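You operate a simulated robot arm through the tools that you are given. There is no shell and no other tool.

The job below is to be done with a simulated two-armed robot. You get a single attempt, and the scene is never put back.

JOB
Wrong polarity sooted the weld sample: brush it clean, turn the polarity knob to plus, set up a retest.
Fine: put the soot brush back; slide the short angle square against the sample's edge. Set down upright: soot brush. What is to be rubbed or washed off counts as gone when no trace of it is left.

The check looks at the end state, three seconds after you hand in, the way a careful person would. Anything else that was tipped, shoved, dropped, spilled or broken makes it a failure.

ROBOT AND FRAMES
Two 7-joint arms with fingered hands on one trunk that stands fixed in place. Base frame: the origin is at the foot of the trunk, x ahead of it, y to its left, z up; the work surface is at about z = 80. Units: cm, rad, N and s.
The left shoulder is at [4.4, 12.5, 120.6], the right one opposite. With the tool pointing down near the work surface each hand reaches from about 10 to 82 cm from the base axis, measured 20 degrees to its own side. Payload 3.6 kg a hand.
The tool frame of a hand sits at the grasp point between the pads (the TCP): z along the fingers, y along the line on which they close. The tips reach 3.4 cm beyond it. The gripper opens to 11.6 cm; its body begins 4 cm behind the TCP. The gripper is a hand of 5 fingers: y runs from the thumb to the fingers, the wrist lies at [-1.6, -16, -16.4] in the tool frame, and closing takes about 1.5 s.
Orientation is that of the tool frame in the base frame, as a unit quaternion [x, y, z, w]. With the fingers straight down and the wrist toward the robot, the tool's x, y and z point along [0, 1, 0], [1, 0, 0] and [0, 0, -1] of the base frame.

CONTROLS
- The arms move only by the tool servo_tool. It takes "left_increments", "right_increments" or both (then of equal length, played together; a hand with none holds still); each is a list of rows, each an object of numbers (a shift or turn left out is 0, a gripper value left out holds the last): "tx", "ty", "tz": the shift along the tool's x, y, z in cm; "rx", "ry", "rz": the turn, a rotation vector about the tool's x, y, z in rad. In form: [{"tx": .., "ty": .., "tz": .., "rx": .., "ry": .., "rz": ..}, ...]. A call has 1 to 20 rows; each row shifts and turns the commanded pose from where the row before left it, along the tool's axes as they then stand. "left_gripper" and "right_gripper" are, for a hand that has rows, the finger opening in cm, from 0 to 11.6, set as the call begins (left out, the last holds). Each row takes 0.2 s and may step no farther than 5 cm and 0.15 rad from the row before; otherwise, or with a gripper value out of range, the whole call is refused. A pose out of reach is approached as far as the arm can. The call stops where the force on the tool passes 40 N (or 10 N more than at its start, if that is more) or the arm is blocked; 0.2 s more then pass. Each finger travels about 15.3 cm/s and halts on what it meets, pressing with about 31 N; the grip force reading is that of the motor and also rises with nothing between the fingers. The clock runs only during rows and for 0.2 s after the last one: add rows that do not move to give the fingers time. The reply holds the time, the measured pose of the TCP, the force on the tool along the base axes, the opening and the grip force, in the units named above and with some noise, with the torque about the TCP (base axes, N m) and any sound that the robot's microphone picked up, and new pictures: "show" is both (left out), scene, wrist or none (wrist: the cameras of the hands that moved).
- Cameras (640 x 400 px; columns grow to the right, rows downward): "scene" is now at [13.09, 0.24, 138.1]; the picture's right is [0.00, -1.00, 0.00], its down [-0.55, -0.00, -0.83] and it looks along [0.83, 0.00, -0.55] (base axes); focal length 214 px, centre (320, 200). "left" rides on the left gripper at [-6.9, -13.4, -11] in its tool frame; the picture's right is [-0.77, -0.19, 0.61], its down [0.59, -0.58, 0.57] and it looks along [0.25, 0.80, 0.55] (tool axes); focal length 256 px, centre (320, 200). "right" rides on the right gripper at [6.9, -13.4, -11] in its tool frame; the picture's right is [-0.77, 0.19, -0.61], its down [-0.59, -0.58, 0.57] and it looks along [-0.25, 0.79, 0.55] (tool axes); focal length 256 px, centre (320, 200). There is no depth. A picture from a camera that has moved, and an enlarged one, comes with that camera's place and axes in the base frame and with its lens.
- move_column(by): moves the trunk up (or, below 0, down) by that many cm; the arms and the scene camera ride with it, the base frame stays. It gives what a move gives, with no picture.
- move_fingers(index, middle, ring, little, thumb_bend, thumb_turn, hand): sets how far each is bent, from 0 (flat) to 1 (curled in); at 0.3 the hand is open as for a grip, at 0.7 the pads meet at the TCP. One left out holds its place. A second passes; each finger stops where it meets its share of the squeeze, and holds until it gets a number again. A gripper value or a shape takes the hand back. It gives what a move gives, with no picture; readings hold the bend of each and the force on index, middle, ring, little, thumb and palm. thumb_turn goes from beside the hand (0) to across from the fingers (1), as for a grip.
- hand_shape(shape, hand): the hand has 5 fingers and takes this shape, open, in about a second: jaw (thumb against the fingers, like two jaws); tri (thumb and two fingers); tip (a fingertip pinch); poke (one finger out to press); point (the index stretched); flat (the hand flat); cup (the hand cupped); fist (a fist). The gripper value then closes the fingers along that shape, each until it touches; the sizes above hold for jaw. It gives what a move gives, with no picture.
- aim_head(pan, tilt): turns the head with the scene camera to pan (to the left, within 1.501 rad either way) and tilt (down, from -0.506 to 1.204), counted from straight ahead of the robot (the tilt from the chest, where the trunk bows). It gives what a move gives, and a new picture of the scene camera.
- close_up(camera, box): a new picture of the part [left, top, right, bottom] of that camera's present view, enlarged. The clock stands still meanwhile.
- close_job(): hands the job in; it is judged then, once.

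Nothing tells you positions but the pictures and the camera data. Unless the task says otherwise, let go and move clear before handing in.

The tools are called after "Emit:" by a JSON object that holds its "op" and its "data". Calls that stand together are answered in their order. servo_tool: Moves the arms, as the interface text tells. Its arguments: {"type":"object","properties":{"left_increments":{"type":"array","items":{"type":"object","properties":{"tx":{"type":"number"},"ty":{"type":"number"},"tz":{"type":"number"},"rx":{"type":"number"},"ry":{"type":"number"},"rz":{"type":"number"}}}},"left_gripper":{"type":"number"},"right_increments":{"type":"array","items":{"type":"object","properties":{"tx":{"type":"number"},"ty":{"type":"number"},"tz":{"type":"number"},"rx":{"type":"number"},"ry":{"type":"number"},"rz":{"type":"number"}}}},"right_gripper":{"type":"number"},"show":{"type":"string","enum":["both","scene","wrist","none"]}},"required":[]} The other tools are called the same way: move_column (by) moves the trunk up or down; hand_shape (shape, hand) gives the hand a shape; move_fingers (index, middle, ring, little, thumb_bend, thumb_turn, hand) moves the fingers one by one; aim_head (pan, tilt) turns the head that bears the scene camera; close_up (camera, box) takes an enlarged picture of a part of a camera's view; close_job () hands the job in.

At the start:

```text
clock: 0.0
left_tcp_pos: [45.63, 19.75, 132.88]
left_tcp_rot: [0.707, 0.707, 0.0, 0.0]
left_contact_force: [0.0, -0.2, 0.6]
left_wrist_torque: [0.01, 0.0, 0.0]
left_opening: 11.6
left_grip_force: 0.0
left_shape: jaw
left_bend: [0.3, 0.3, 0.3, 0.3, 0.3, 0.97]
left_finger forces: [0.1, 0.0, 0.1, 0.0, 0.0, 0.0]
right_tcp_pos: [48.71, -20.78, 133.86]
right_tcp_rot: [0.708, 0.707, 0.0, 0.001]
right_contact_force: [-0.4, 0.5, 0.2]
right_wrist_torque: [0.0, -0.02, 0.02]
right_opening: 11.6
right_grip_force: 0.2
right_shape: jaw
right_bend: [0.3, 0.3, 0.3, 0.3, 0.3, 0.97]
right_finger forces: [0.0, 0.0, 0.0, 0.0, 0.0, 0.1]
trunk travel left (down, up): [-40.0, 36.2]
head pan, tilt (commanded): [0.0, 0.586]
```

scene: 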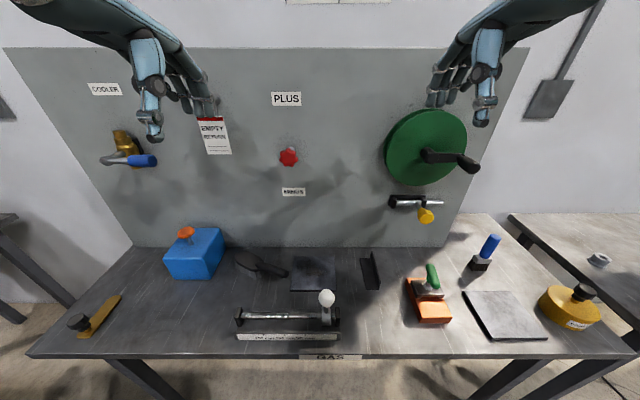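
right: 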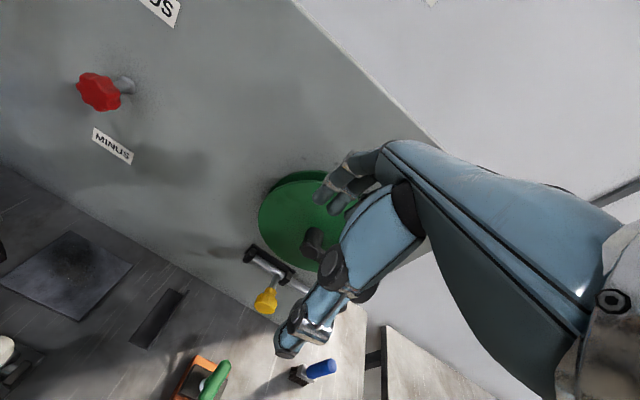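
left: 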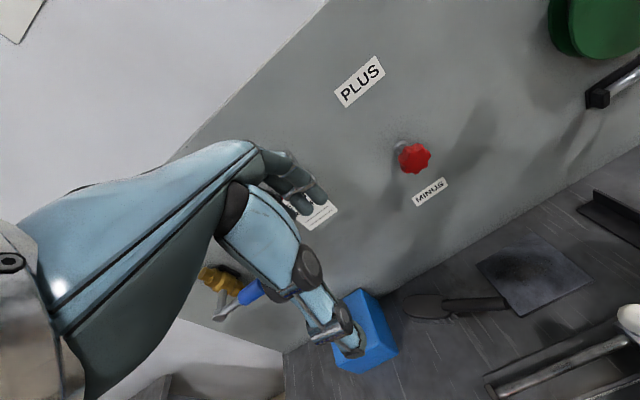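

I see a table with a wall panel holding a red knob between PLUS and MINUS labels, a dark sooted plate near the panel, an angle piece beside it, and several brush-like tools. I'll look closer before moving anything.

Emit:
{"op": "close_up", "data": {"camera": "scene", "box": [220, 230, 400, 342]}}

Emit:
{"op": "close_up", "data": {"camera": "scene", "box": [390, 220, 620, 364]}}

Emit:
{"op": "close_up", "data": {"camera": "scene", "box": [230, 80, 350, 205]}}

Emit:
{"op": "close_up", "data": {"camera": "scene", "box": [50, 70, 270, 350]}}

```text
3.56 times, centred on (310, 286) of scene
camera zoom: at [13.09, 0.24, 138.1], right [0.0, -1.0, 0.0], down [-0.55, 0.0, -0.83], along [0.83, 0.0, -0.55], focal length 763 px, centre (356, -106)
```

zoom: 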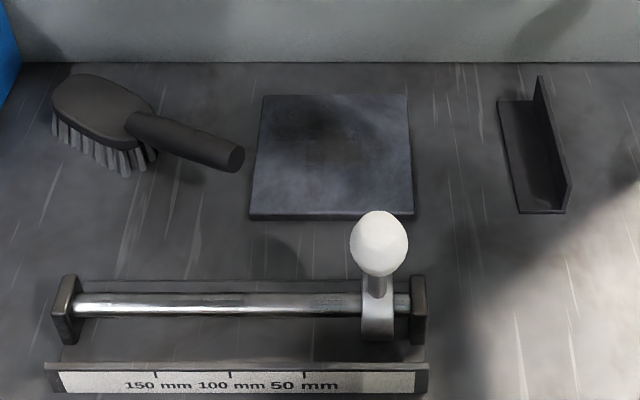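

```text
2.78 times, centred on (505, 292) of scene
camera zoom: at [13.09, 0.24, 138.1], right [0.0, -1.0, 0.0], down [-0.55, 0.0, -0.83], along [0.83, 0.0, -0.55], focal length 596 px, centre (-194, -56)
```

zoom: 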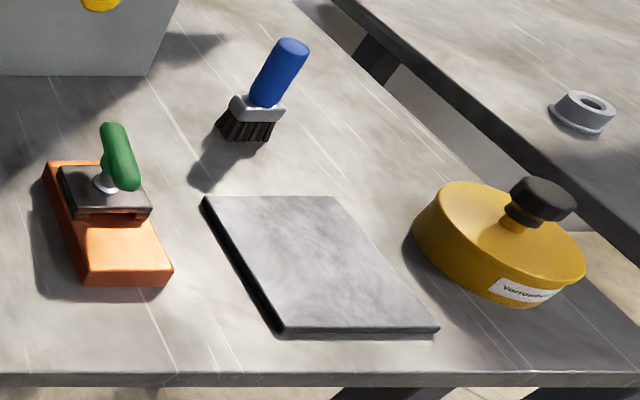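

```text
3.20 times, centred on (290, 142) of scene
camera zoom: at [13.09, 0.24, 138.1], right [0.0, -1.0, 0.0], down [-0.55, 0.0, -0.83], along [0.83, 0.0, -0.55], focal length 686 px, centre (416, 384)
```

zoom: 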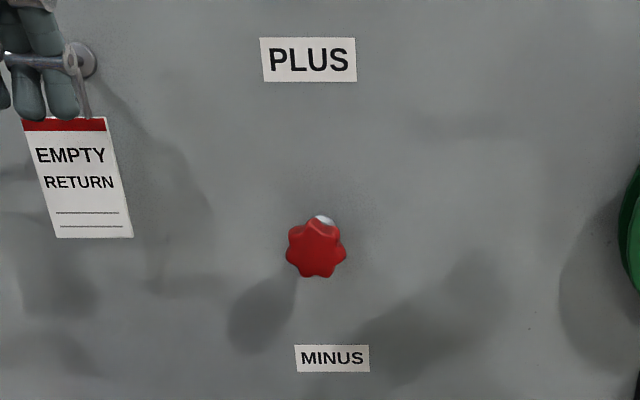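

```text
1.43 times, centred on (160, 210) of scene
camera zoom: at [13.09, 0.24, 138.1], right [0.0, -1.0, 0.0], down [-0.55, 0.0, -0.83], along [0.83, 0.0, -0.55], focal length 306 px, centre (549, 186)
```

zoom: 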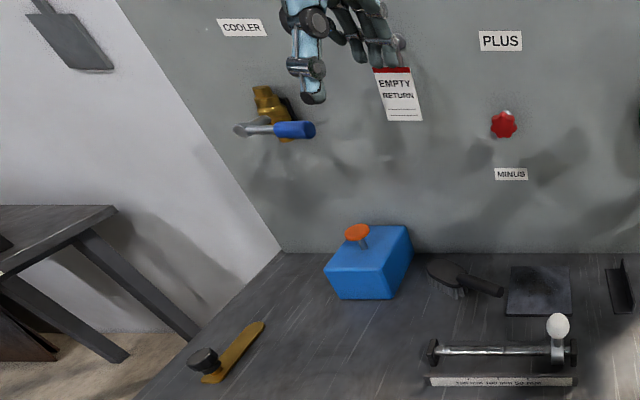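

The red star knob sits between PLUS (above) and MINUS (below); the soot brush seems to be the dark brush left of the plate, though a blue-handled brush also stands to the right. I'll zoom in further with the hand cameras on knob, plate and brushes.

Emit:
{"op": "close_up", "data": {"camera": "left", "box": [330, 50, 490, 215]}}

Emit:
{"op": "close_up", "data": {"camera": "right", "box": [50, 0, 200, 180]}}

Emit:
{"op": "close_up", "data": {"camera": "left", "box": [380, 200, 640, 380]}}

Emit:
{"op": "close_up", "data": {"camera": "scene", "box": [265, 135, 315, 175]}}

Emit:
{"op": "close_up", "data": {"camera": "scene", "box": [225, 240, 300, 290]}}

Emit:
{"op": "close_up", "data": {"camera": "scene", "box": [280, 245, 390, 305]}}

```text
2.42 times, centred on (410, 132) of left
camera zoom: at [32.34, 13.04, 144.01], right [-0.19, -0.77, -0.61], down [-0.58, 0.59, -0.56], along [0.79, 0.25, -0.55], focal length 621 px, centre (102, 364)
```

zoom: 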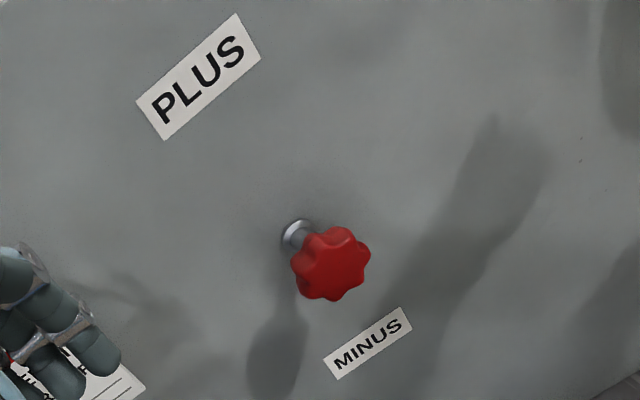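

```text
2.22 times, centred on (125, 90) of right
camera zoom: at [35.34, -13.96, 144.86], right [0.19, -0.77, 0.61], down [-0.58, -0.59, -0.57], along [0.79, -0.25, -0.55], focal length 569 px, centre (753, 444)
```

zoom: 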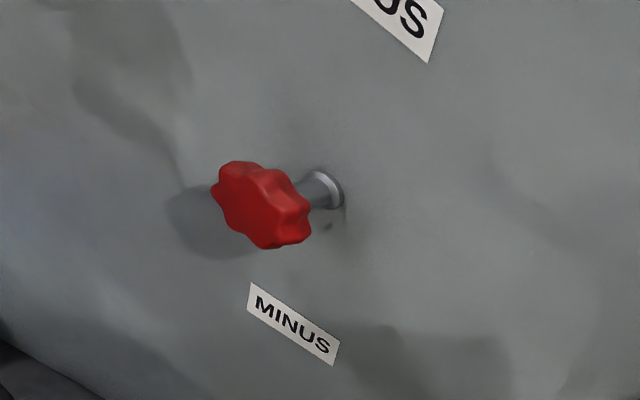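

```text
2.22 times, centred on (510, 290) of left
camera zoom: at [32.34, 13.04, 144.01], right [-0.19, -0.77, -0.61], down [-0.58, 0.59, -0.56], along [0.79, 0.25, -0.55], focal length 569 px, centre (-102, 0)
```

zoom: 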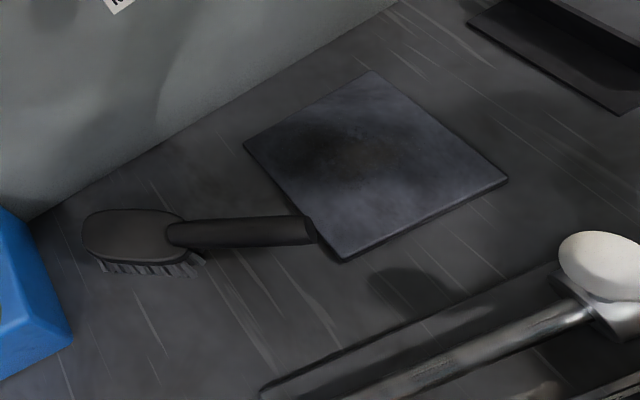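

```text
10.00 times, centred on (290, 155) of scene
camera zoom: at [13.09, 0.24, 138.1], right [0.0, -1.0, 0.0], down [-0.55, 0.0, -0.83], along [0.83, 0.0, -0.55], focal length 2145 px, centre (620, 650)
```

zoom: 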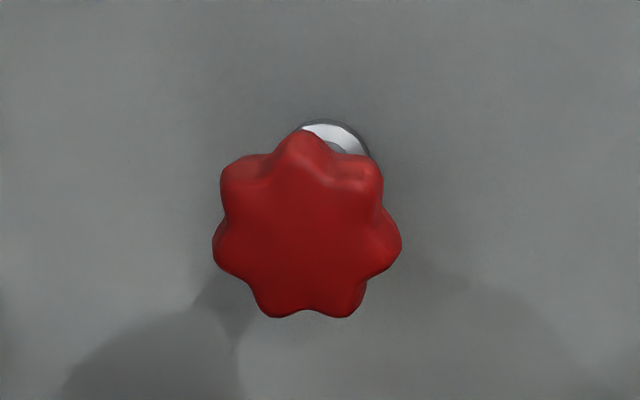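

```text
8.00 times, centred on (262, 265) of scene
camera zoom: at [13.09, 0.24, 138.1], right [0.0, -1.0, 0.0], down [-0.55, 0.0, -0.83], along [0.83, 0.0, -0.55], focal length 1716 px, centre (780, -320)
```

zoom: 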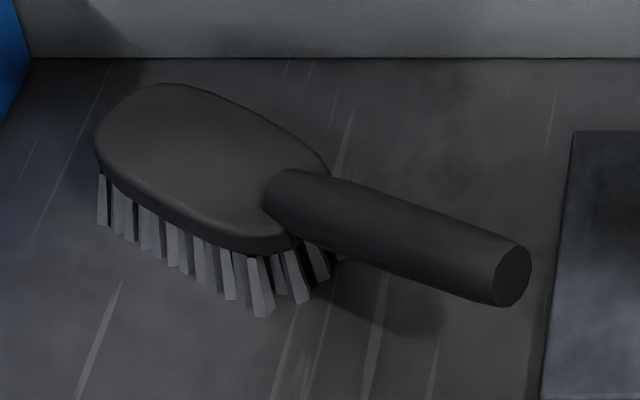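

```text
5.82 times, centred on (335, 275) of scene
camera zoom: at [13.09, 0.24, 138.1], right [0.0, -1.0, 0.0], down [-0.55, 0.0, -0.83], along [0.83, 0.0, -0.55], focal length 1248 px, centre (233, -236)
```

zoom: 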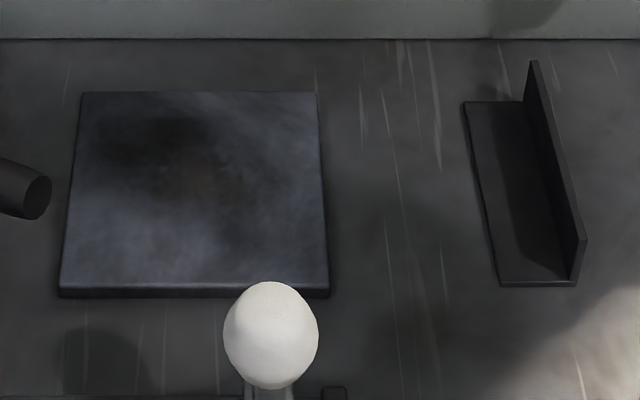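

The sooted plate is at about x 51–64, y −4.6–9, with the angle piece about 9 cm to its right and the dark brush to its left. Before choosing the brush I want a closer look at both of them, and at the other small objects.

Emit:
{"op": "close_up", "data": {"camera": "scene", "box": [460, 225, 510, 280]}}

Emit:
{"op": "close_up", "data": {"camera": "right", "box": [160, 340, 350, 400]}}

Emit:
{"op": "close_up", "data": {"camera": "scene", "box": [395, 255, 465, 330]}}

Emit:
{"op": "close_up", "data": {"camera": "right", "box": [0, 220, 200, 360]}}

Emit:
{"op": "close_up", "data": {"camera": "scene", "box": [220, 290, 370, 365]}}

Emit:
{"op": "close_up", "data": {"camera": "scene", "box": [460, 280, 560, 345]}}

```text
7.27 times, centred on (485, 252) of scene
camera zoom: at [13.09, 0.24, 138.1], right [0.0, -1.0, 0.0], down [-0.55, 0.0, -0.83], along [0.83, 0.0, -0.55], focal length 1560 px, centre (-880, -182)
```

zoom: 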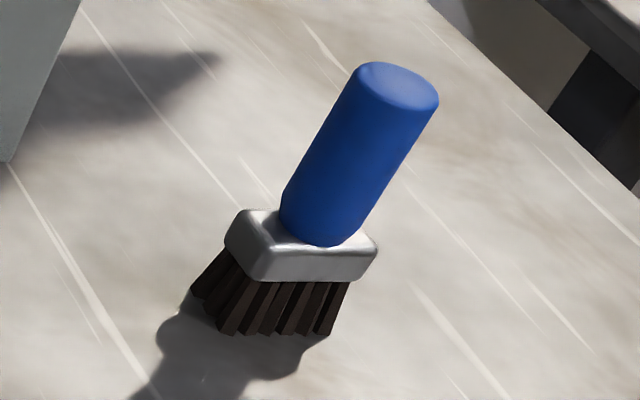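

```text
3.37 times, centred on (255, 370) of right
camera zoom: at [35.34, -13.96, 144.86], right [0.19, -0.77, 0.61], down [-0.58, -0.59, -0.57], along [0.79, -0.25, -0.55], focal length 862 px, centre (539, -373)
```

zoom: 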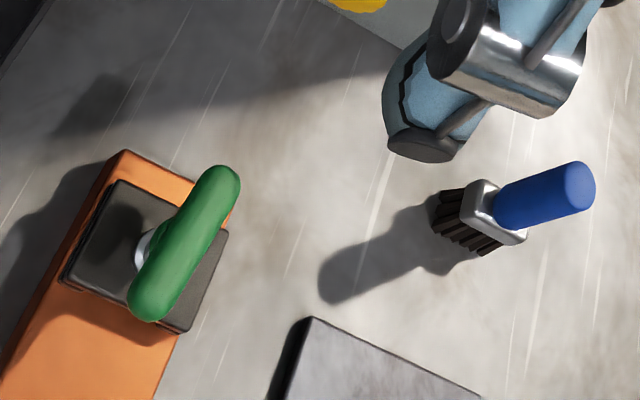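

```text
5.33 times, centred on (430, 292) of scene
camera zoom: at [13.09, 0.24, 138.1], right [0.0, -1.0, 0.0], down [-0.55, 0.0, -0.83], along [0.83, 0.0, -0.55], focal length 1144 px, centre (-267, -293)
```

zoom: 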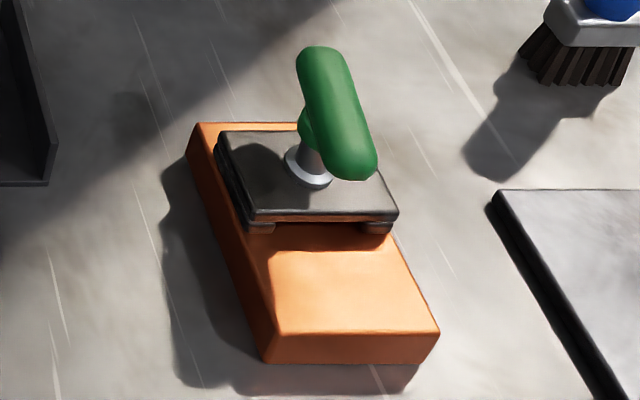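

```text
2.86 times, centred on (100, 290) of right
camera zoom: at [35.34, -13.96, 144.86], right [0.19, -0.77, 0.61], down [-0.58, -0.59, -0.57], along [0.79, -0.25, -0.55], focal length 731 px, centre (949, -57)
```

zoom: 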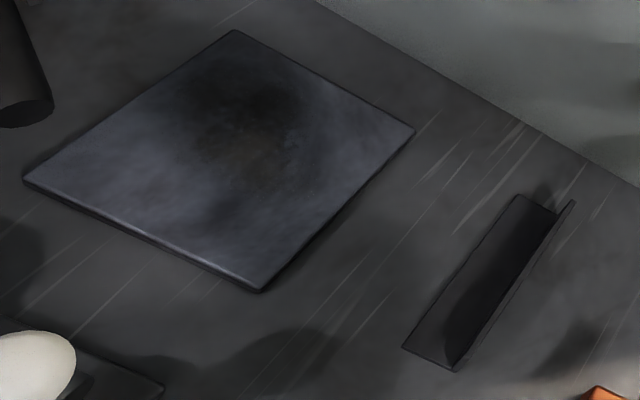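

```text
4.27 times, centred on (295, 328) of scene
camera zoom: at [13.09, 0.24, 138.1], right [0.0, -1.0, 0.0], down [-0.55, 0.0, -0.83], along [0.83, 0.0, -0.55], focal length 915 px, centre (427, -344)
```

zoom: 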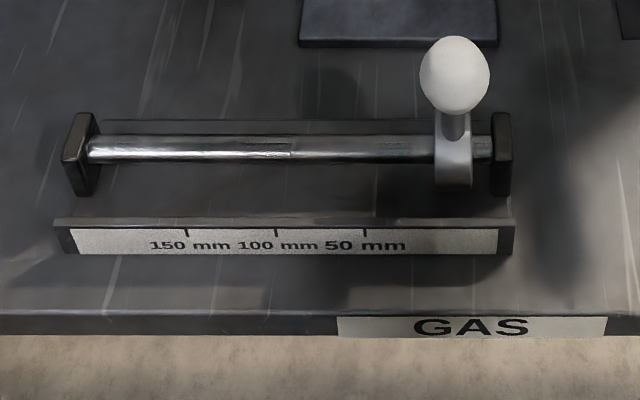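

```text
6.15 times, centred on (510, 312) of scene
camera zoom: at [13.09, 0.24, 138.1], right [0.0, -1.0, 0.0], down [-0.55, 0.0, -0.83], along [0.83, 0.0, -0.55], focal length 1320 px, centre (-849, -492)
```

zoom: 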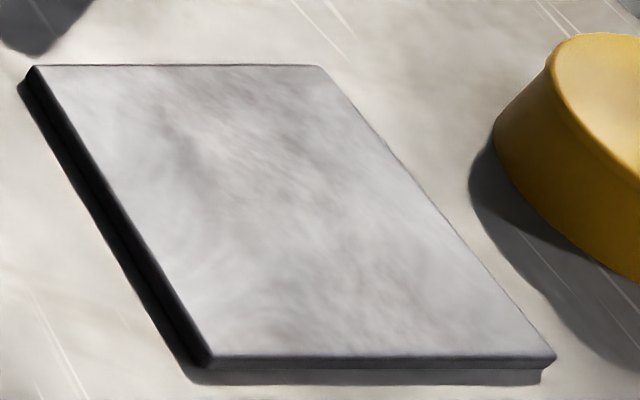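

I take the dark brush lying bristles-down left of the sooted plate to be the soot brush: handle from about (58.5, 20, 83.5) sloping up to (52.4, 9.8, 86). I'll bring the left hand above the handle, yawed and tilted to match, and check before descending.

Emit:
{"op": "servo_tool", "data": {"left_increments": [{"tx": -0.51, "ty": 0.96, "tz": 3.6}, {"tx": -0.51, "ty": 0.96, "tz": 3.6}, {"tx": -0.51, "ty": 0.96, "tz": 3.6}, {"tx": -0.51, "ty": 0.96, "tz": 3.6}, {"tx": -0.51, "ty": 0.96, "tz": 3.6}, {"tx": -0.51, "ty": 0.96, "tz": 3.6}, {"tx": -0.51, "ty": 0.96, "tz": 3.6}, {"tx": -0.51, "ty": 0.96, "tz": 3.6}, {"tx": -0.51, "ty": 0.96, "tz": 2.0}, {"tx": -0.51, "ty": 0.96, "tz": 2.0}, {"rz": 0.123}, {"rz": 0.123}, {"rz": 0.123}, {"rz": 0.123}, {}], "show": "both"}}

```text
clock: 3.2
left_tcp_pos: [55.24, 14.77, 100.09]
left_tcp_rot: [0.858, 0.514, -0.001, 0.0]
left_contact_force: [-0.9, 0.9, -0.4]
left_wrist_torque: [-0.01, 0.01, -0.03]
left_opening: 11.57
left_grip_force: 0.1
left_shape: jaw
left_bend: [0.3, 0.3, 0.3, 0.3, 0.3, 0.97]
left_finger forces: [0.0, 0.0, 0.0, 0.1, 0.0, 0.1]
right_tcp_pos: [48.78, -20.85, 133.99]
right_tcp_rot: [0.707, 0.707, 0.0, -0.001]
right_contact_force: [-0.1, 0.2, 0.7]
right_wrist_torque: [0.02, -0.01, -0.01]
right_opening: 11.6
right_grip_force: 0.1
right_shape: jaw
right_bend: [0.3, 0.3, 0.3, 0.3, 0.3, 0.97]
right_finger forces: [0.1, 0.0, 0.0, 0.0, 0.0, 0.0]
trunk travel left (down, up): [-40.0, 36.2]
head pan, tilt (commanded): [0.0, 0.586]
camera scene: at [13.09, 0.24, 138.1], right [0.0, -1.0, 0.0], down [-0.55, 0.0, -0.83], along [0.83, 0.0, -0.55], focal length 214 px, centre (320, 200)
camera left: at [40.17, 15.06, 111.19], right [-0.53, -0.59, -0.61], down [-0.23, 0.79, -0.57], along [0.82, -0.16, -0.55], focal length 256 px, centre (320, 200)
```

scene: 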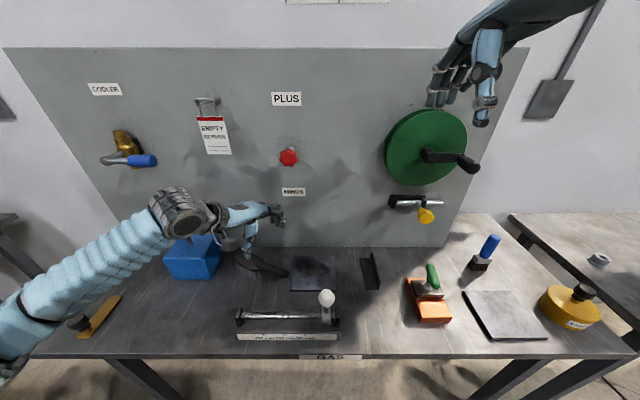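
left: 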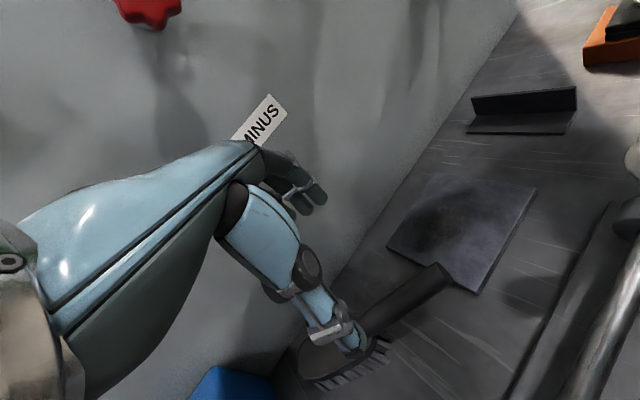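

The left hand hovers about 15 cm above the brush handle; I'll zoom into the hand camera to refine the handle's line before tilting and going down.

Emit:
{"op": "close_up", "data": {"camera": "left", "box": [270, 240, 470, 400]}}

Emit:
{"op": "close_up", "data": {"camera": "scene", "box": [180, 185, 340, 300]}}

Emit:
{"op": "close_up", "data": {"camera": "left", "box": [370, 150, 560, 310]}}

```text
2.50 times, centred on (370, 320) of left
camera zoom: at [40.17, 15.06, 111.19], right [-0.53, -0.59, -0.61], down [-0.23, 0.79, -0.57], along [0.82, -0.16, -0.55], focal length 640 px, centre (195, -100)
```

zoom: 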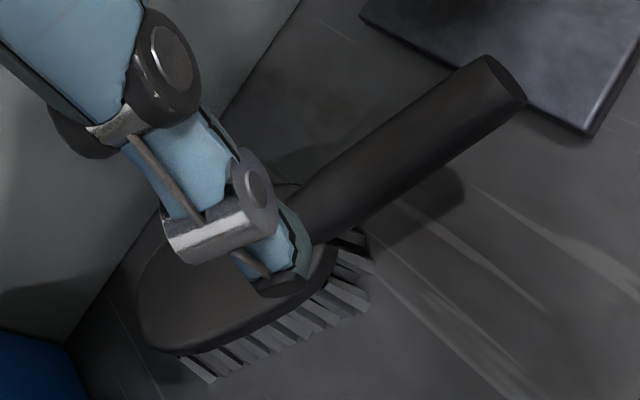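

```text
3.48 times, centred on (260, 242) of scene
camera zoom: at [13.09, 0.24, 138.1], right [0.0, -1.0, 0.0], down [-0.55, 0.0, -0.83], along [0.83, 0.0, -0.55], focal length 746 px, centre (529, 52)
```

zoom: 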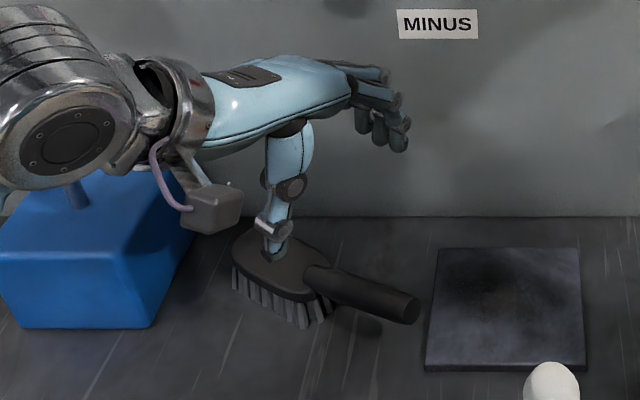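

```text
2.50 times, centred on (465, 230) of left
camera zoom: at [40.17, 15.06, 111.19], right [-0.53, -0.59, -0.61], down [-0.23, 0.79, -0.57], along [0.82, -0.16, -0.55], focal length 640 px, centre (-42, 125)
```

zoom: 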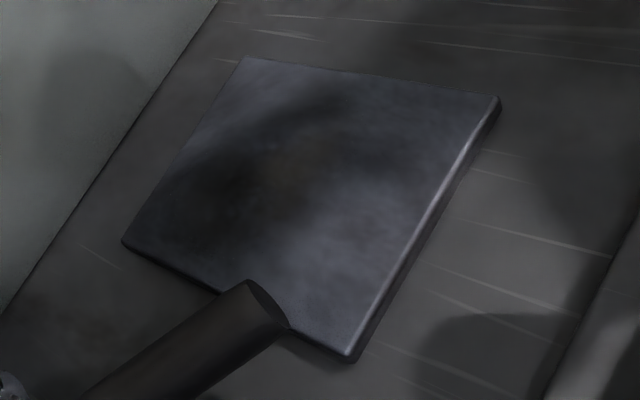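

The handle axis runs from (58.5, 19.9, 83.5) to (52.4, 9.7, 86.3), about 2.4 cm thick. I'll tilt the hand to match and descend with open fingers around it, grip point near (55.3, 14.4, 85).

Emit:
{"op": "servo_tool", "data": {"left_increments": [{"tx": -0.16, "ty": 0.08, "tz": 4}, {"tx": -0.16, "ty": 0.08, "tz": 4}, {"ry": -0.115, "rz": 0.025}, {"ry": -0.115, "rz": 0.025}, {"tx": 0.4, "tz": 1.705}, {"tx": 0.4, "tz": 1.705}, {"tx": 0.4, "tz": 1.705}, {"tx": 0.4, "tz": 1.705}, {}], "show": "both"}}

```text
clock: 5.2
left_tcp_pos: [55.27, 14.54, 85.07]
left_tcp_rot: [0.865, 0.489, -0.099, 0.059]
left_contact_force: [0.4, 0.1, 0.9]
left_wrist_torque: [0.02, 0.01, -0.01]
left_opening: 11.59
left_grip_force: 0.1
left_shape: jaw
left_bend: [0.3, 0.3, 0.3, 0.3, 0.3, 0.97]
left_finger forces: [0.0, 0.0, 0.0, 0.1, 0.0, 0.0]
right_tcp_pos: [48.74, -20.88, 133.8]
right_tcp_rot: [0.707, 0.707, 0.0, 0.0]
right_contact_force: [-0.3, 0.1, -0.1]
right_wrist_torque: [0.02, 0.01, -0.03]
right_opening: 11.57
right_grip_force: 0.1
right_shape: jaw
right_bend: [0.3, 0.3, 0.3, 0.3, 0.3, 0.97]
right_finger forces: [0.0, 0.0, 0.0, 0.0, 0.0, 0.0]
trunk travel left (down, up): [-40.0, 36.2]
head pan, tilt (commanded): [0.0, 0.586]
camera scene: at [13.08, 0.24, 138.1], right [0.0, -1.0, 0.0], down [-0.55, 0.0, -0.83], along [0.83, 0.0, -0.55], focal length 214 px, centre (320, 200)
camera left: at [41.57, 17.86, 97.41], right [-0.62, -0.67, -0.42], down [-0.26, 0.68, -0.69], along [0.74, -0.31, -0.59], focal length 256 px, centre (320, 200)
```

scene: 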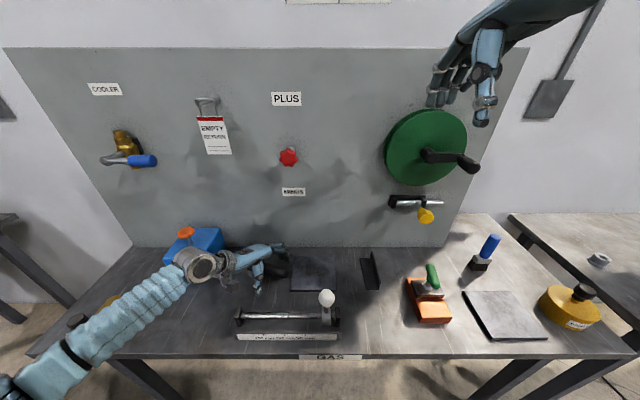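
left: 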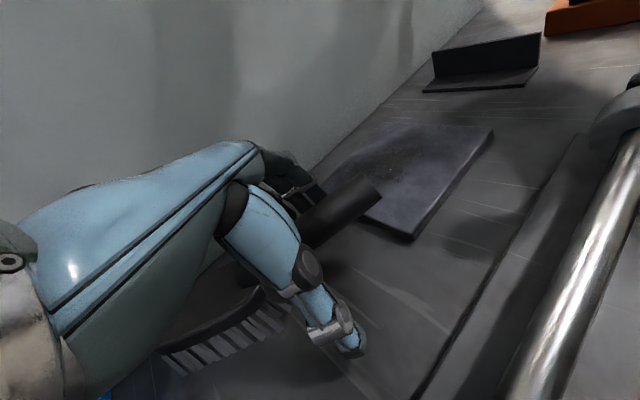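

The hand now straddles the handle. A quick zoom to confirm the handle is between thumb and fingers before closing.

Emit:
{"op": "close_up", "data": {"camera": "left", "box": [210, 130, 400, 370]}}

Emit:
{"op": "close_up", "data": {"camera": "scene", "box": [200, 225, 320, 310]}}

```text
1.67 times, centred on (305, 250) of left
camera zoom: at [41.57, 17.86, 97.41], right [-0.62, -0.67, -0.42], down [-0.26, 0.68, -0.69], along [0.74, -0.31, -0.59], focal length 427 px, centre (345, 117)
```

zoom: 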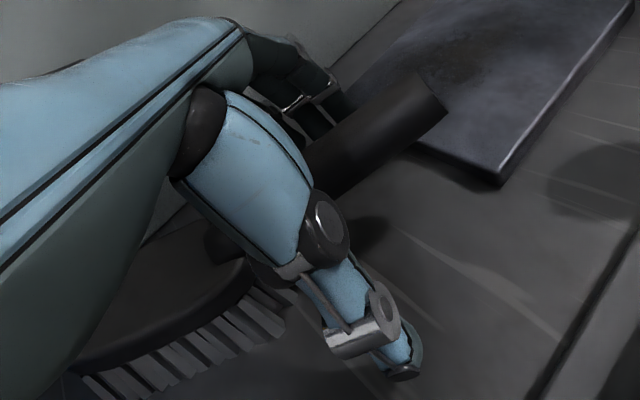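

```text
4.71 times, centred on (260, 268) of scene
camera zoom: at [13.08, 0.24, 138.1], right [0.0, -1.0, 0.0], down [-0.55, 0.0, -0.83], along [0.83, 0.0, -0.55], focal length 1009 px, centre (602, -118)
```

zoom: 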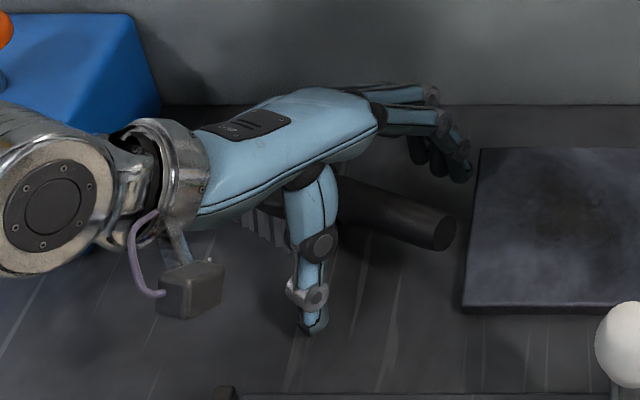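

The handle lies between thumb and fingers. Closing the hand on it.

Emit:
{"op": "servo_tool", "data": {"left_increments": [{}, {}, {}, {}, {}, {}, {}, {}, {}], "left_gripper": 0.5, "show": "both"}}

Emit:
{"op": "close_up", "data": {"camera": "scene", "box": [200, 225, 320, 310]}}

Emit:
{"op": "close_up", "data": {"camera": "left", "box": [130, 130, 400, 390]}}

```text
clock: 7.2
left_tcp_pos: [55.27, 14.55, 85.09]
left_tcp_rot: [0.865, 0.489, -0.099, 0.059]
left_contact_force: [0.0, -0.2, -0.2]
left_wrist_torque: [-0.02, -0.03, 0.08]
left_opening: 0.01
left_grip_force: 31.2
left_shape: jaw
left_bend: [0.7, 0.7, 0.69, 0.7, 0.7, 1.0]
left_finger forces: [8.7, 0.0, 0.1, 1.9, 11.6, 0.1]
right_tcp_pos: [48.64, -20.75, 133.92]
right_tcp_rot: [0.707, 0.707, 0.0, 0.0]
right_contact_force: [-0.1, -0.4, -0.4]
right_wrist_torque: [-0.01, -0.01, 0.01]
right_opening: 11.58
right_grip_force: 0.2
right_shape: jaw
right_bend: [0.3, 0.3, 0.3, 0.3, 0.3, 0.97]
right_finger forces: [0.0, 0.0, 0.1, 0.1, 0.1, 0.0]
trunk travel left (down, up): [-40.0, 36.2]
head pan, tilt (commanded): [0.0, 0.586]
camera scene: at [13.1, 0.25, 138.1], right [0.0, -1.0, 0.0], down [-0.55, 0.0, -0.83], along [0.83, 0.0, -0.55], focal length 214 px, centre (320, 200)
camera left: at [41.58, 17.87, 97.44], right [-0.62, -0.67, -0.42], down [-0.26, 0.68, -0.69], along [0.74, -0.31, -0.59], focal length 256 px, centre (320, 200)
```

scene: 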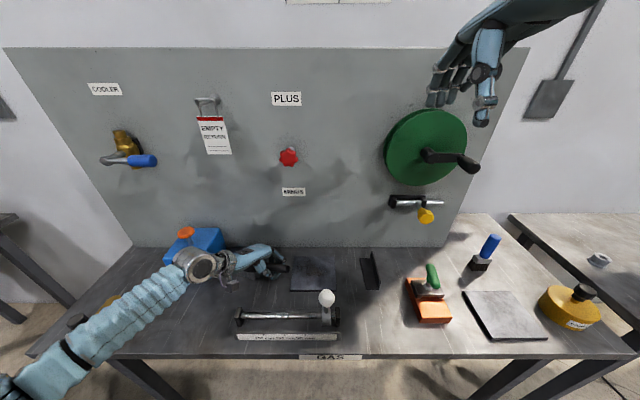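
left: 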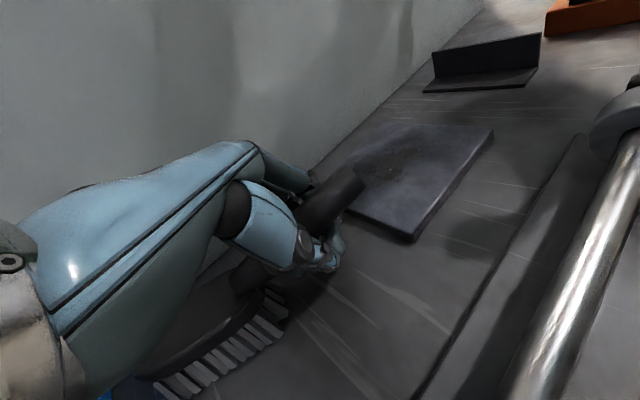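

```text
4.71 times, centred on (260, 268) of scene
camera zoom: at [13.1, 0.25, 138.1], right [0.0, -1.0, 0.0], down [-0.55, 0.0, -0.83], along [0.83, 0.0, -0.55], focal length 1009 px, centre (602, -118)
```

zoom: 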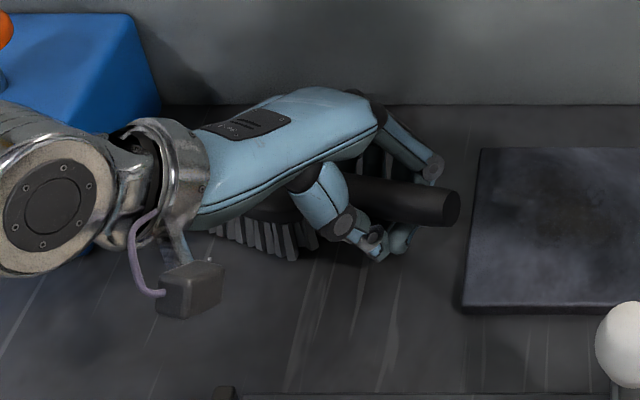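

```text
1.54 times, centred on (265, 260) of left
camera zoom: at [41.58, 17.87, 97.44], right [-0.62, -0.67, -0.42], down [-0.26, 0.68, -0.69], along [0.74, -0.31, -0.59], focal length 394 px, centre (405, 108)
```

zoom: 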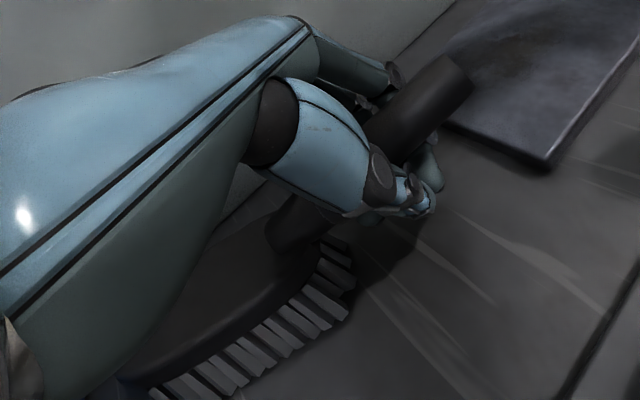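

The fingers closed fully beneath the handle and nudged it upward, so it isn't really gripped. I'll open again, check how the brush settles, then regrip a bit higher.

Emit:
{"op": "servo_tool", "data": {"left_increments": [{}, {}, {}, {}, {}, {}, {}, {}], "left_gripper": 11.6, "show": "none"}}

Emit:
{"op": "close_up", "data": {"camera": "scene", "box": [200, 225, 320, 310]}}

Emit:
{"op": "close_up", "data": {"camera": "left", "box": [210, 130, 400, 370]}}

```text
clock: 9.0
left_tcp_pos: [55.3, 14.39, 85.07]
left_tcp_rot: [0.865, 0.489, -0.098, 0.058]
left_contact_force: [0.1, 0.1, -0.5]
left_wrist_torque: [0.02, -0.01, -0.01]
left_opening: 11.57
left_grip_force: 0.2
left_shape: jaw
left_bend: [0.3, 0.3, 0.3, 0.3, 0.3, 0.97]
left_finger forces: [0.1, 0.0, 0.1, 0.0, 0.0, 0.1]
right_tcp_pos: [48.77, -20.74, 133.94]
right_tcp_rot: [0.707, 0.707, 0.001, 0.0]
right_contact_force: [0.6, -0.7, -0.5]
right_wrist_torque: [0.04, -0.01, -0.01]
right_opening: 11.6
right_grip_force: 0.0
right_shape: jaw
right_bend: [0.3, 0.3, 0.3, 0.3, 0.3, 0.97]
right_finger forces: [0.0, 0.0, 0.1, 0.0, 0.1, 0.1]
trunk travel left (down, up): [-40.0, 36.2]
head pan, tilt (commanded): [0.0, 0.586]
```

```text
4.71 times, centred on (260, 268) of scene
camera zoom: at [13.09, 0.25, 138.1], right [0.0, -1.0, 0.0], down [-0.55, 0.0, -0.83], along [0.83, 0.0, -0.55], focal length 1009 px, centre (602, -118)
```

zoom: 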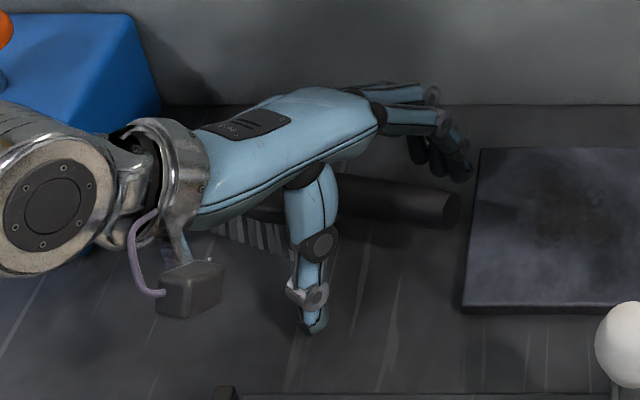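

```text
1.67 times, centred on (305, 250) of left
camera zoom: at [41.58, 17.86, 97.44], right [-0.62, -0.67, -0.42], down [-0.26, 0.68, -0.69], along [0.74, -0.31, -0.59], focal length 427 px, centre (345, 117)
```

zoom: 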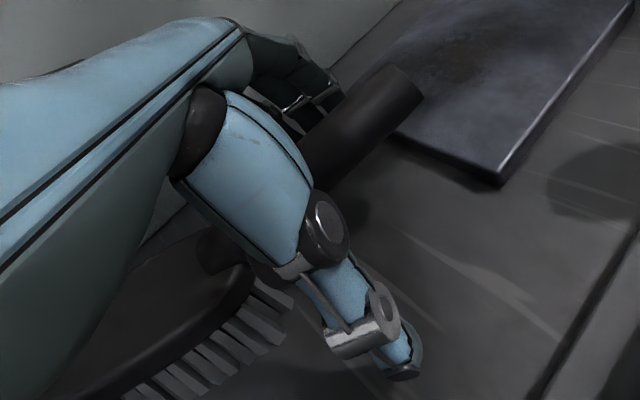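

The brush shifted slightly (handle end now about (54.3, 9.5)). I'll raise the hand a little to see the brush's present pose before regripping.

Emit:
{"op": "servo_tool", "data": {"left_increments": [{"tx": -0.8, "tz": -3.4}, {"tx": -0.8, "tz": -3.4}, {"tx": -0.8, "tz": -3.4}, {"tx": -0.8, "tz": -3.4}, {}], "left_gripper": 11.6, "show": "wrist"}}

Emit:
{"op": "close_up", "data": {"camera": "scene", "box": [220, 235, 310, 295]}}

Emit:
{"op": "close_up", "data": {"camera": "left", "box": [240, 220, 440, 400]}}

```text
clock: 10.2
left_tcp_pos: [55.21, 14.51, 98.94]
left_tcp_rot: [0.865, 0.489, -0.099, 0.059]
left_contact_force: [0.9, 0.1, -0.5]
left_wrist_torque: [0.0, -0.01, 0.02]
left_opening: 11.58
left_grip_force: 0.0
left_shape: jaw
left_bend: [0.3, 0.3, 0.3, 0.3, 0.3, 0.97]
left_finger forces: [0.0, 0.0, 0.1, 0.0, 0.0, 0.1]
right_tcp_pos: [48.71, -20.8, 133.82]
right_tcp_rot: [0.707, 0.707, 0.0, 0.001]
right_contact_force: [0.2, 0.4, 0.5]
right_wrist_torque: [-0.03, 0.0, 0.0]
right_opening: 11.58
right_grip_force: 0.1
right_shape: jaw
right_bend: [0.3, 0.3, 0.3, 0.3, 0.3, 0.97]
right_finger forces: [0.0, 0.1, 0.0, 0.0, 0.0, 0.0]
trunk travel left (down, up): [-40.0, 36.2]
head pan, tilt (commanded): [0.0, 0.586]
camera left: at [41.48, 17.95, 111.3], right [-0.62, -0.67, -0.42], down [-0.26, 0.68, -0.69], along [0.74, -0.31, -0.59], focal length 256 px, centre (320, 200)
```

left: 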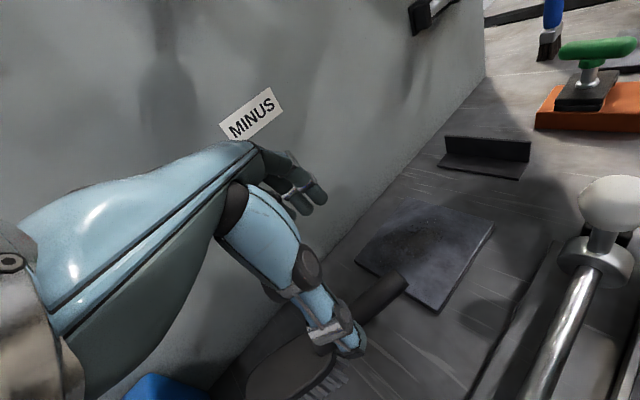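

```text
6.67 times, centred on (265, 265) of scene
camera zoom: at [13.1, 0.26, 138.1], right [0.0, -1.0, 0.0], down [-0.55, 0.0, -0.83], along [0.83, 0.0, -0.55], focal length 1430 px, centre (687, -233)
```

zoom: 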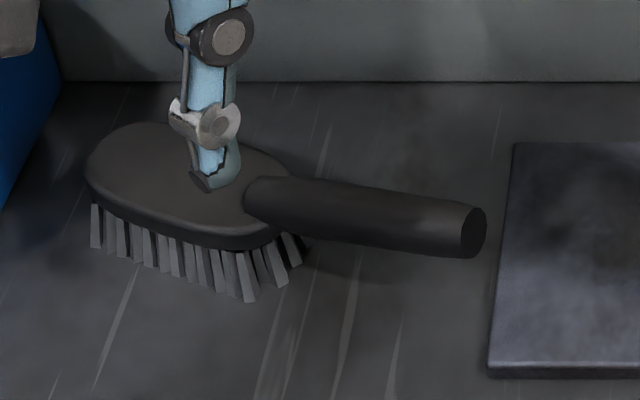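

```text
2.22 times, centred on (340, 310) of left
camera zoom: at [41.48, 17.95, 111.3], right [-0.62, -0.67, -0.42], down [-0.26, 0.68, -0.69], along [0.74, -0.31, -0.59], focal length 569 px, centre (276, -44)
```

zoom: 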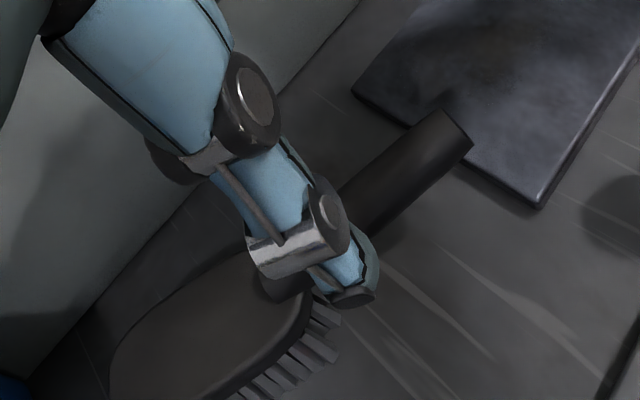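

The brush now points with yaw about 20° (handle end (54.2, 9.5, 86)). I'll re-align and come down with the TCP about 1.3 cm above the handle axis so the fingertips meet it at mid-height.

Emit:
{"op": "servo_tool", "data": {"left_increments": [{"rx": -0.0217, "rz": -0.0925}, {"rx": -0.0217, "rz": -0.0925}, {"tx": 0.85, "ty": 0.19, "tz": 3.09}, {"tx": 0.85, "ty": 0.19, "tz": 3.09}, {"tx": 0.85, "ty": 0.19, "tz": 3.09}, {"tx": 0.85, "ty": 0.19, "tz": 3.09}, {}], "left_gripper": 11.6, "show": "none"}}

Emit:
{"op": "servo_tool", "data": {"left_increments": [{}, {}, {}, {}, {}], "left_gripper": 3.5, "show": "wrist"}}

Emit:
{"op": "close_up", "data": {"camera": "scene", "box": [220, 235, 310, 295]}}

Emit:
{"op": "close_up", "data": {"camera": "left", "box": [210, 150, 390, 300]}}

```text
clock: 11.8
left_tcp_pos: [56.34, 14.68, 86.12]
left_tcp_rot: [0.814, 0.569, -0.094, 0.069]
left_contact_force: [0.3, 0.2, -1.3]
left_wrist_torque: [0.01, -0.02, -0.02]
left_opening: 11.61
left_grip_force: 0.1
left_shape: jaw
left_bend: [0.3, 0.3, 0.3, 0.3, 0.3, 0.97]
left_finger forces: [0.1, 0.0, 0.0, 0.0, 0.0, 0.0]
right_tcp_pos: [48.74, -20.81, 133.99]
right_tcp_rot: [0.708, 0.706, 0.0, 0.0]
right_contact_force: [0.1, 1.2, 0.1]
right_wrist_torque: [0.01, 0.01, -0.02]
right_opening: 11.62
right_grip_force: 0.0
right_shape: jaw
right_bend: [0.3, 0.3, 0.3, 0.3, 0.3, 0.97]
right_finger forces: [0.0, 0.0, 0.0, 0.1, 0.0, 0.1]
trunk travel left (down, up): [-40.0, 36.2]
head pan, tilt (commanded): [0.0, 0.586]
```

```text
clock: 13.0
left_tcp_pos: [56.29, 14.71, 86.17]
left_tcp_rot: [0.814, 0.569, -0.093, 0.068]
left_contact_force: [0.4, 0.1, 0.1]
left_wrist_torque: [0.0, -0.05, -0.05]
left_opening: 3.56
left_grip_force: 0.1
left_shape: jaw
left_bend: [0.5, 0.54, 0.67, 0.65, 0.7, 1.0]
left_finger forces: [0.0, 0.1, 0.0, 0.8, 0.6, 0.0]
right_tcp_pos: [48.78, -20.73, 133.98]
right_tcp_rot: [0.707, 0.707, 0.0, 0.0]
right_contact_force: [-0.2, 0.0, -0.1]
right_wrist_torque: [0.0, -0.01, 0.02]
right_opening: 11.59
right_grip_force: 0.0
right_shape: jaw
right_bend: [0.3, 0.3, 0.3, 0.3, 0.3, 0.97]
right_finger forces: [0.1, 0.0, 0.0, 0.1, 0.0, 0.0]
trunk travel left (down, up): [-40.0, 36.2]
head pan, tilt (commanded): [0.0, 0.586]
camera left: at [42.27, 15.29, 98.52], right [-0.48, -0.77, -0.42], down [-0.39, 0.61, -0.69], along [0.79, -0.17, -0.59], focal length 256 px, centre (320, 200)
```

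left: 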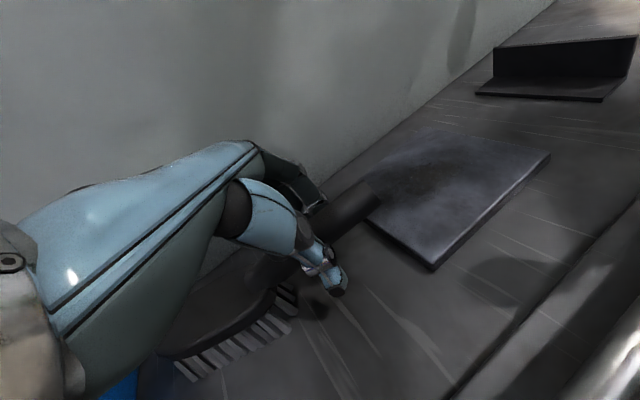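

```text
6.67 times, centred on (265, 265) of scene
camera zoom: at [13.09, 0.24, 138.1], right [0.0, -1.0, 0.0], down [-0.55, 0.0, -0.83], along [0.83, 0.0, -0.55], focal length 1430 px, centre (687, -233)
```

zoom: 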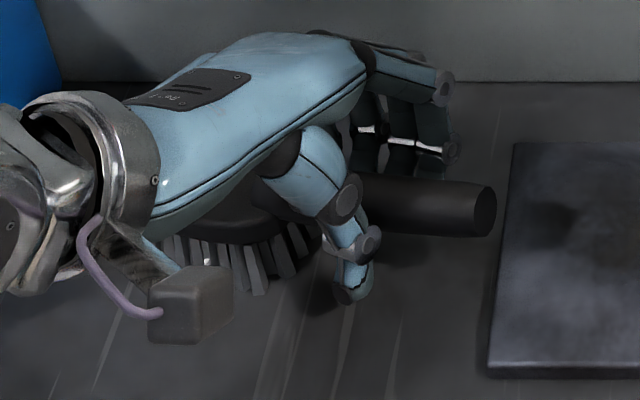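

```text
2.67 times, centred on (300, 225) of left
camera zoom: at [42.27, 15.29, 98.52], right [-0.48, -0.77, -0.42], down [-0.39, 0.61, -0.69], along [0.79, -0.17, -0.59], focal length 683 px, centre (373, 133)
```

zoom: 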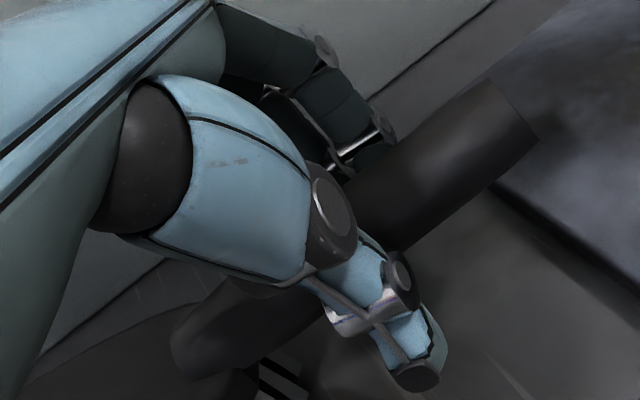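

The fingers are now meeting the handle at the right height (index and middle stopped by it). I'll close further and check that the opening stays near the handle's thickness.

Emit:
{"op": "servo_tool", "data": {"left_increments": [{}, {}, {}, {}, {}, {}, {}], "left_gripper": 0.5, "show": "none"}}

Emit:
{"op": "close_up", "data": {"camera": "scene", "box": [220, 235, 310, 295]}}

Emit:
{"op": "close_up", "data": {"camera": "left", "box": [210, 150, 390, 300]}}

```text
clock: 14.6
left_tcp_pos: [56.41, 14.52, 86.22]
left_tcp_rot: [0.814, 0.569, -0.095, 0.069]
left_contact_force: [1.4, 0.3, 0.9]
left_wrist_torque: [0.02, -0.1, -0.1]
left_opening: 0.97
left_grip_force: 31.2
left_shape: jaw
left_bend: [0.69, 0.7, 0.69, 0.66, 0.7, 1.0]
left_finger forces: [20.2, 6.0, 3.7, 2.2, 34.0, 0.1]
right_tcp_pos: [48.77, -20.81, 133.96]
right_tcp_rot: [0.707, 0.707, 0.0, 0.0]
right_contact_force: [0.4, -0.3, 0.0]
right_wrist_torque: [-0.02, -0.01, -0.02]
right_opening: 11.59
right_grip_force: 0.0
right_shape: jaw
right_bend: [0.3, 0.3, 0.3, 0.3, 0.3, 0.97]
right_finger forces: [0.0, 0.0, 0.1, 0.0, 0.0, 0.0]
trunk travel left (down, up): [-40.0, 36.2]
head pan, tilt (commanded): [0.0, 0.586]
```

```text
6.67 times, centred on (265, 265) of scene
camera zoom: at [13.09, 0.24, 138.1], right [0.0, -1.0, 0.0], down [-0.55, 0.0, -0.83], along [0.83, 0.0, -0.55], focal length 1430 px, centre (687, -233)
```

zoom: 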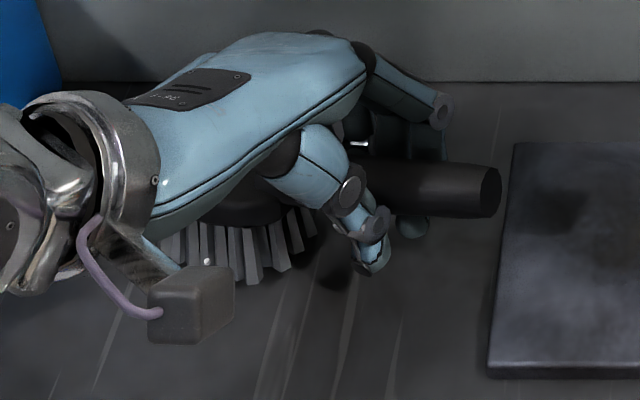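

```text
2.67 times, centred on (300, 225) of left
camera zoom: at [42.26, 15.3, 98.52], right [-0.48, -0.77, -0.42], down [-0.39, 0.61, -0.69], along [0.79, -0.17, -0.59], focal length 683 px, centre (373, 133)
```

zoom: 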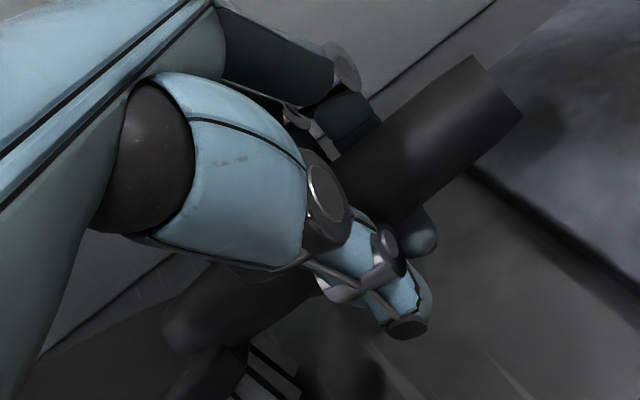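

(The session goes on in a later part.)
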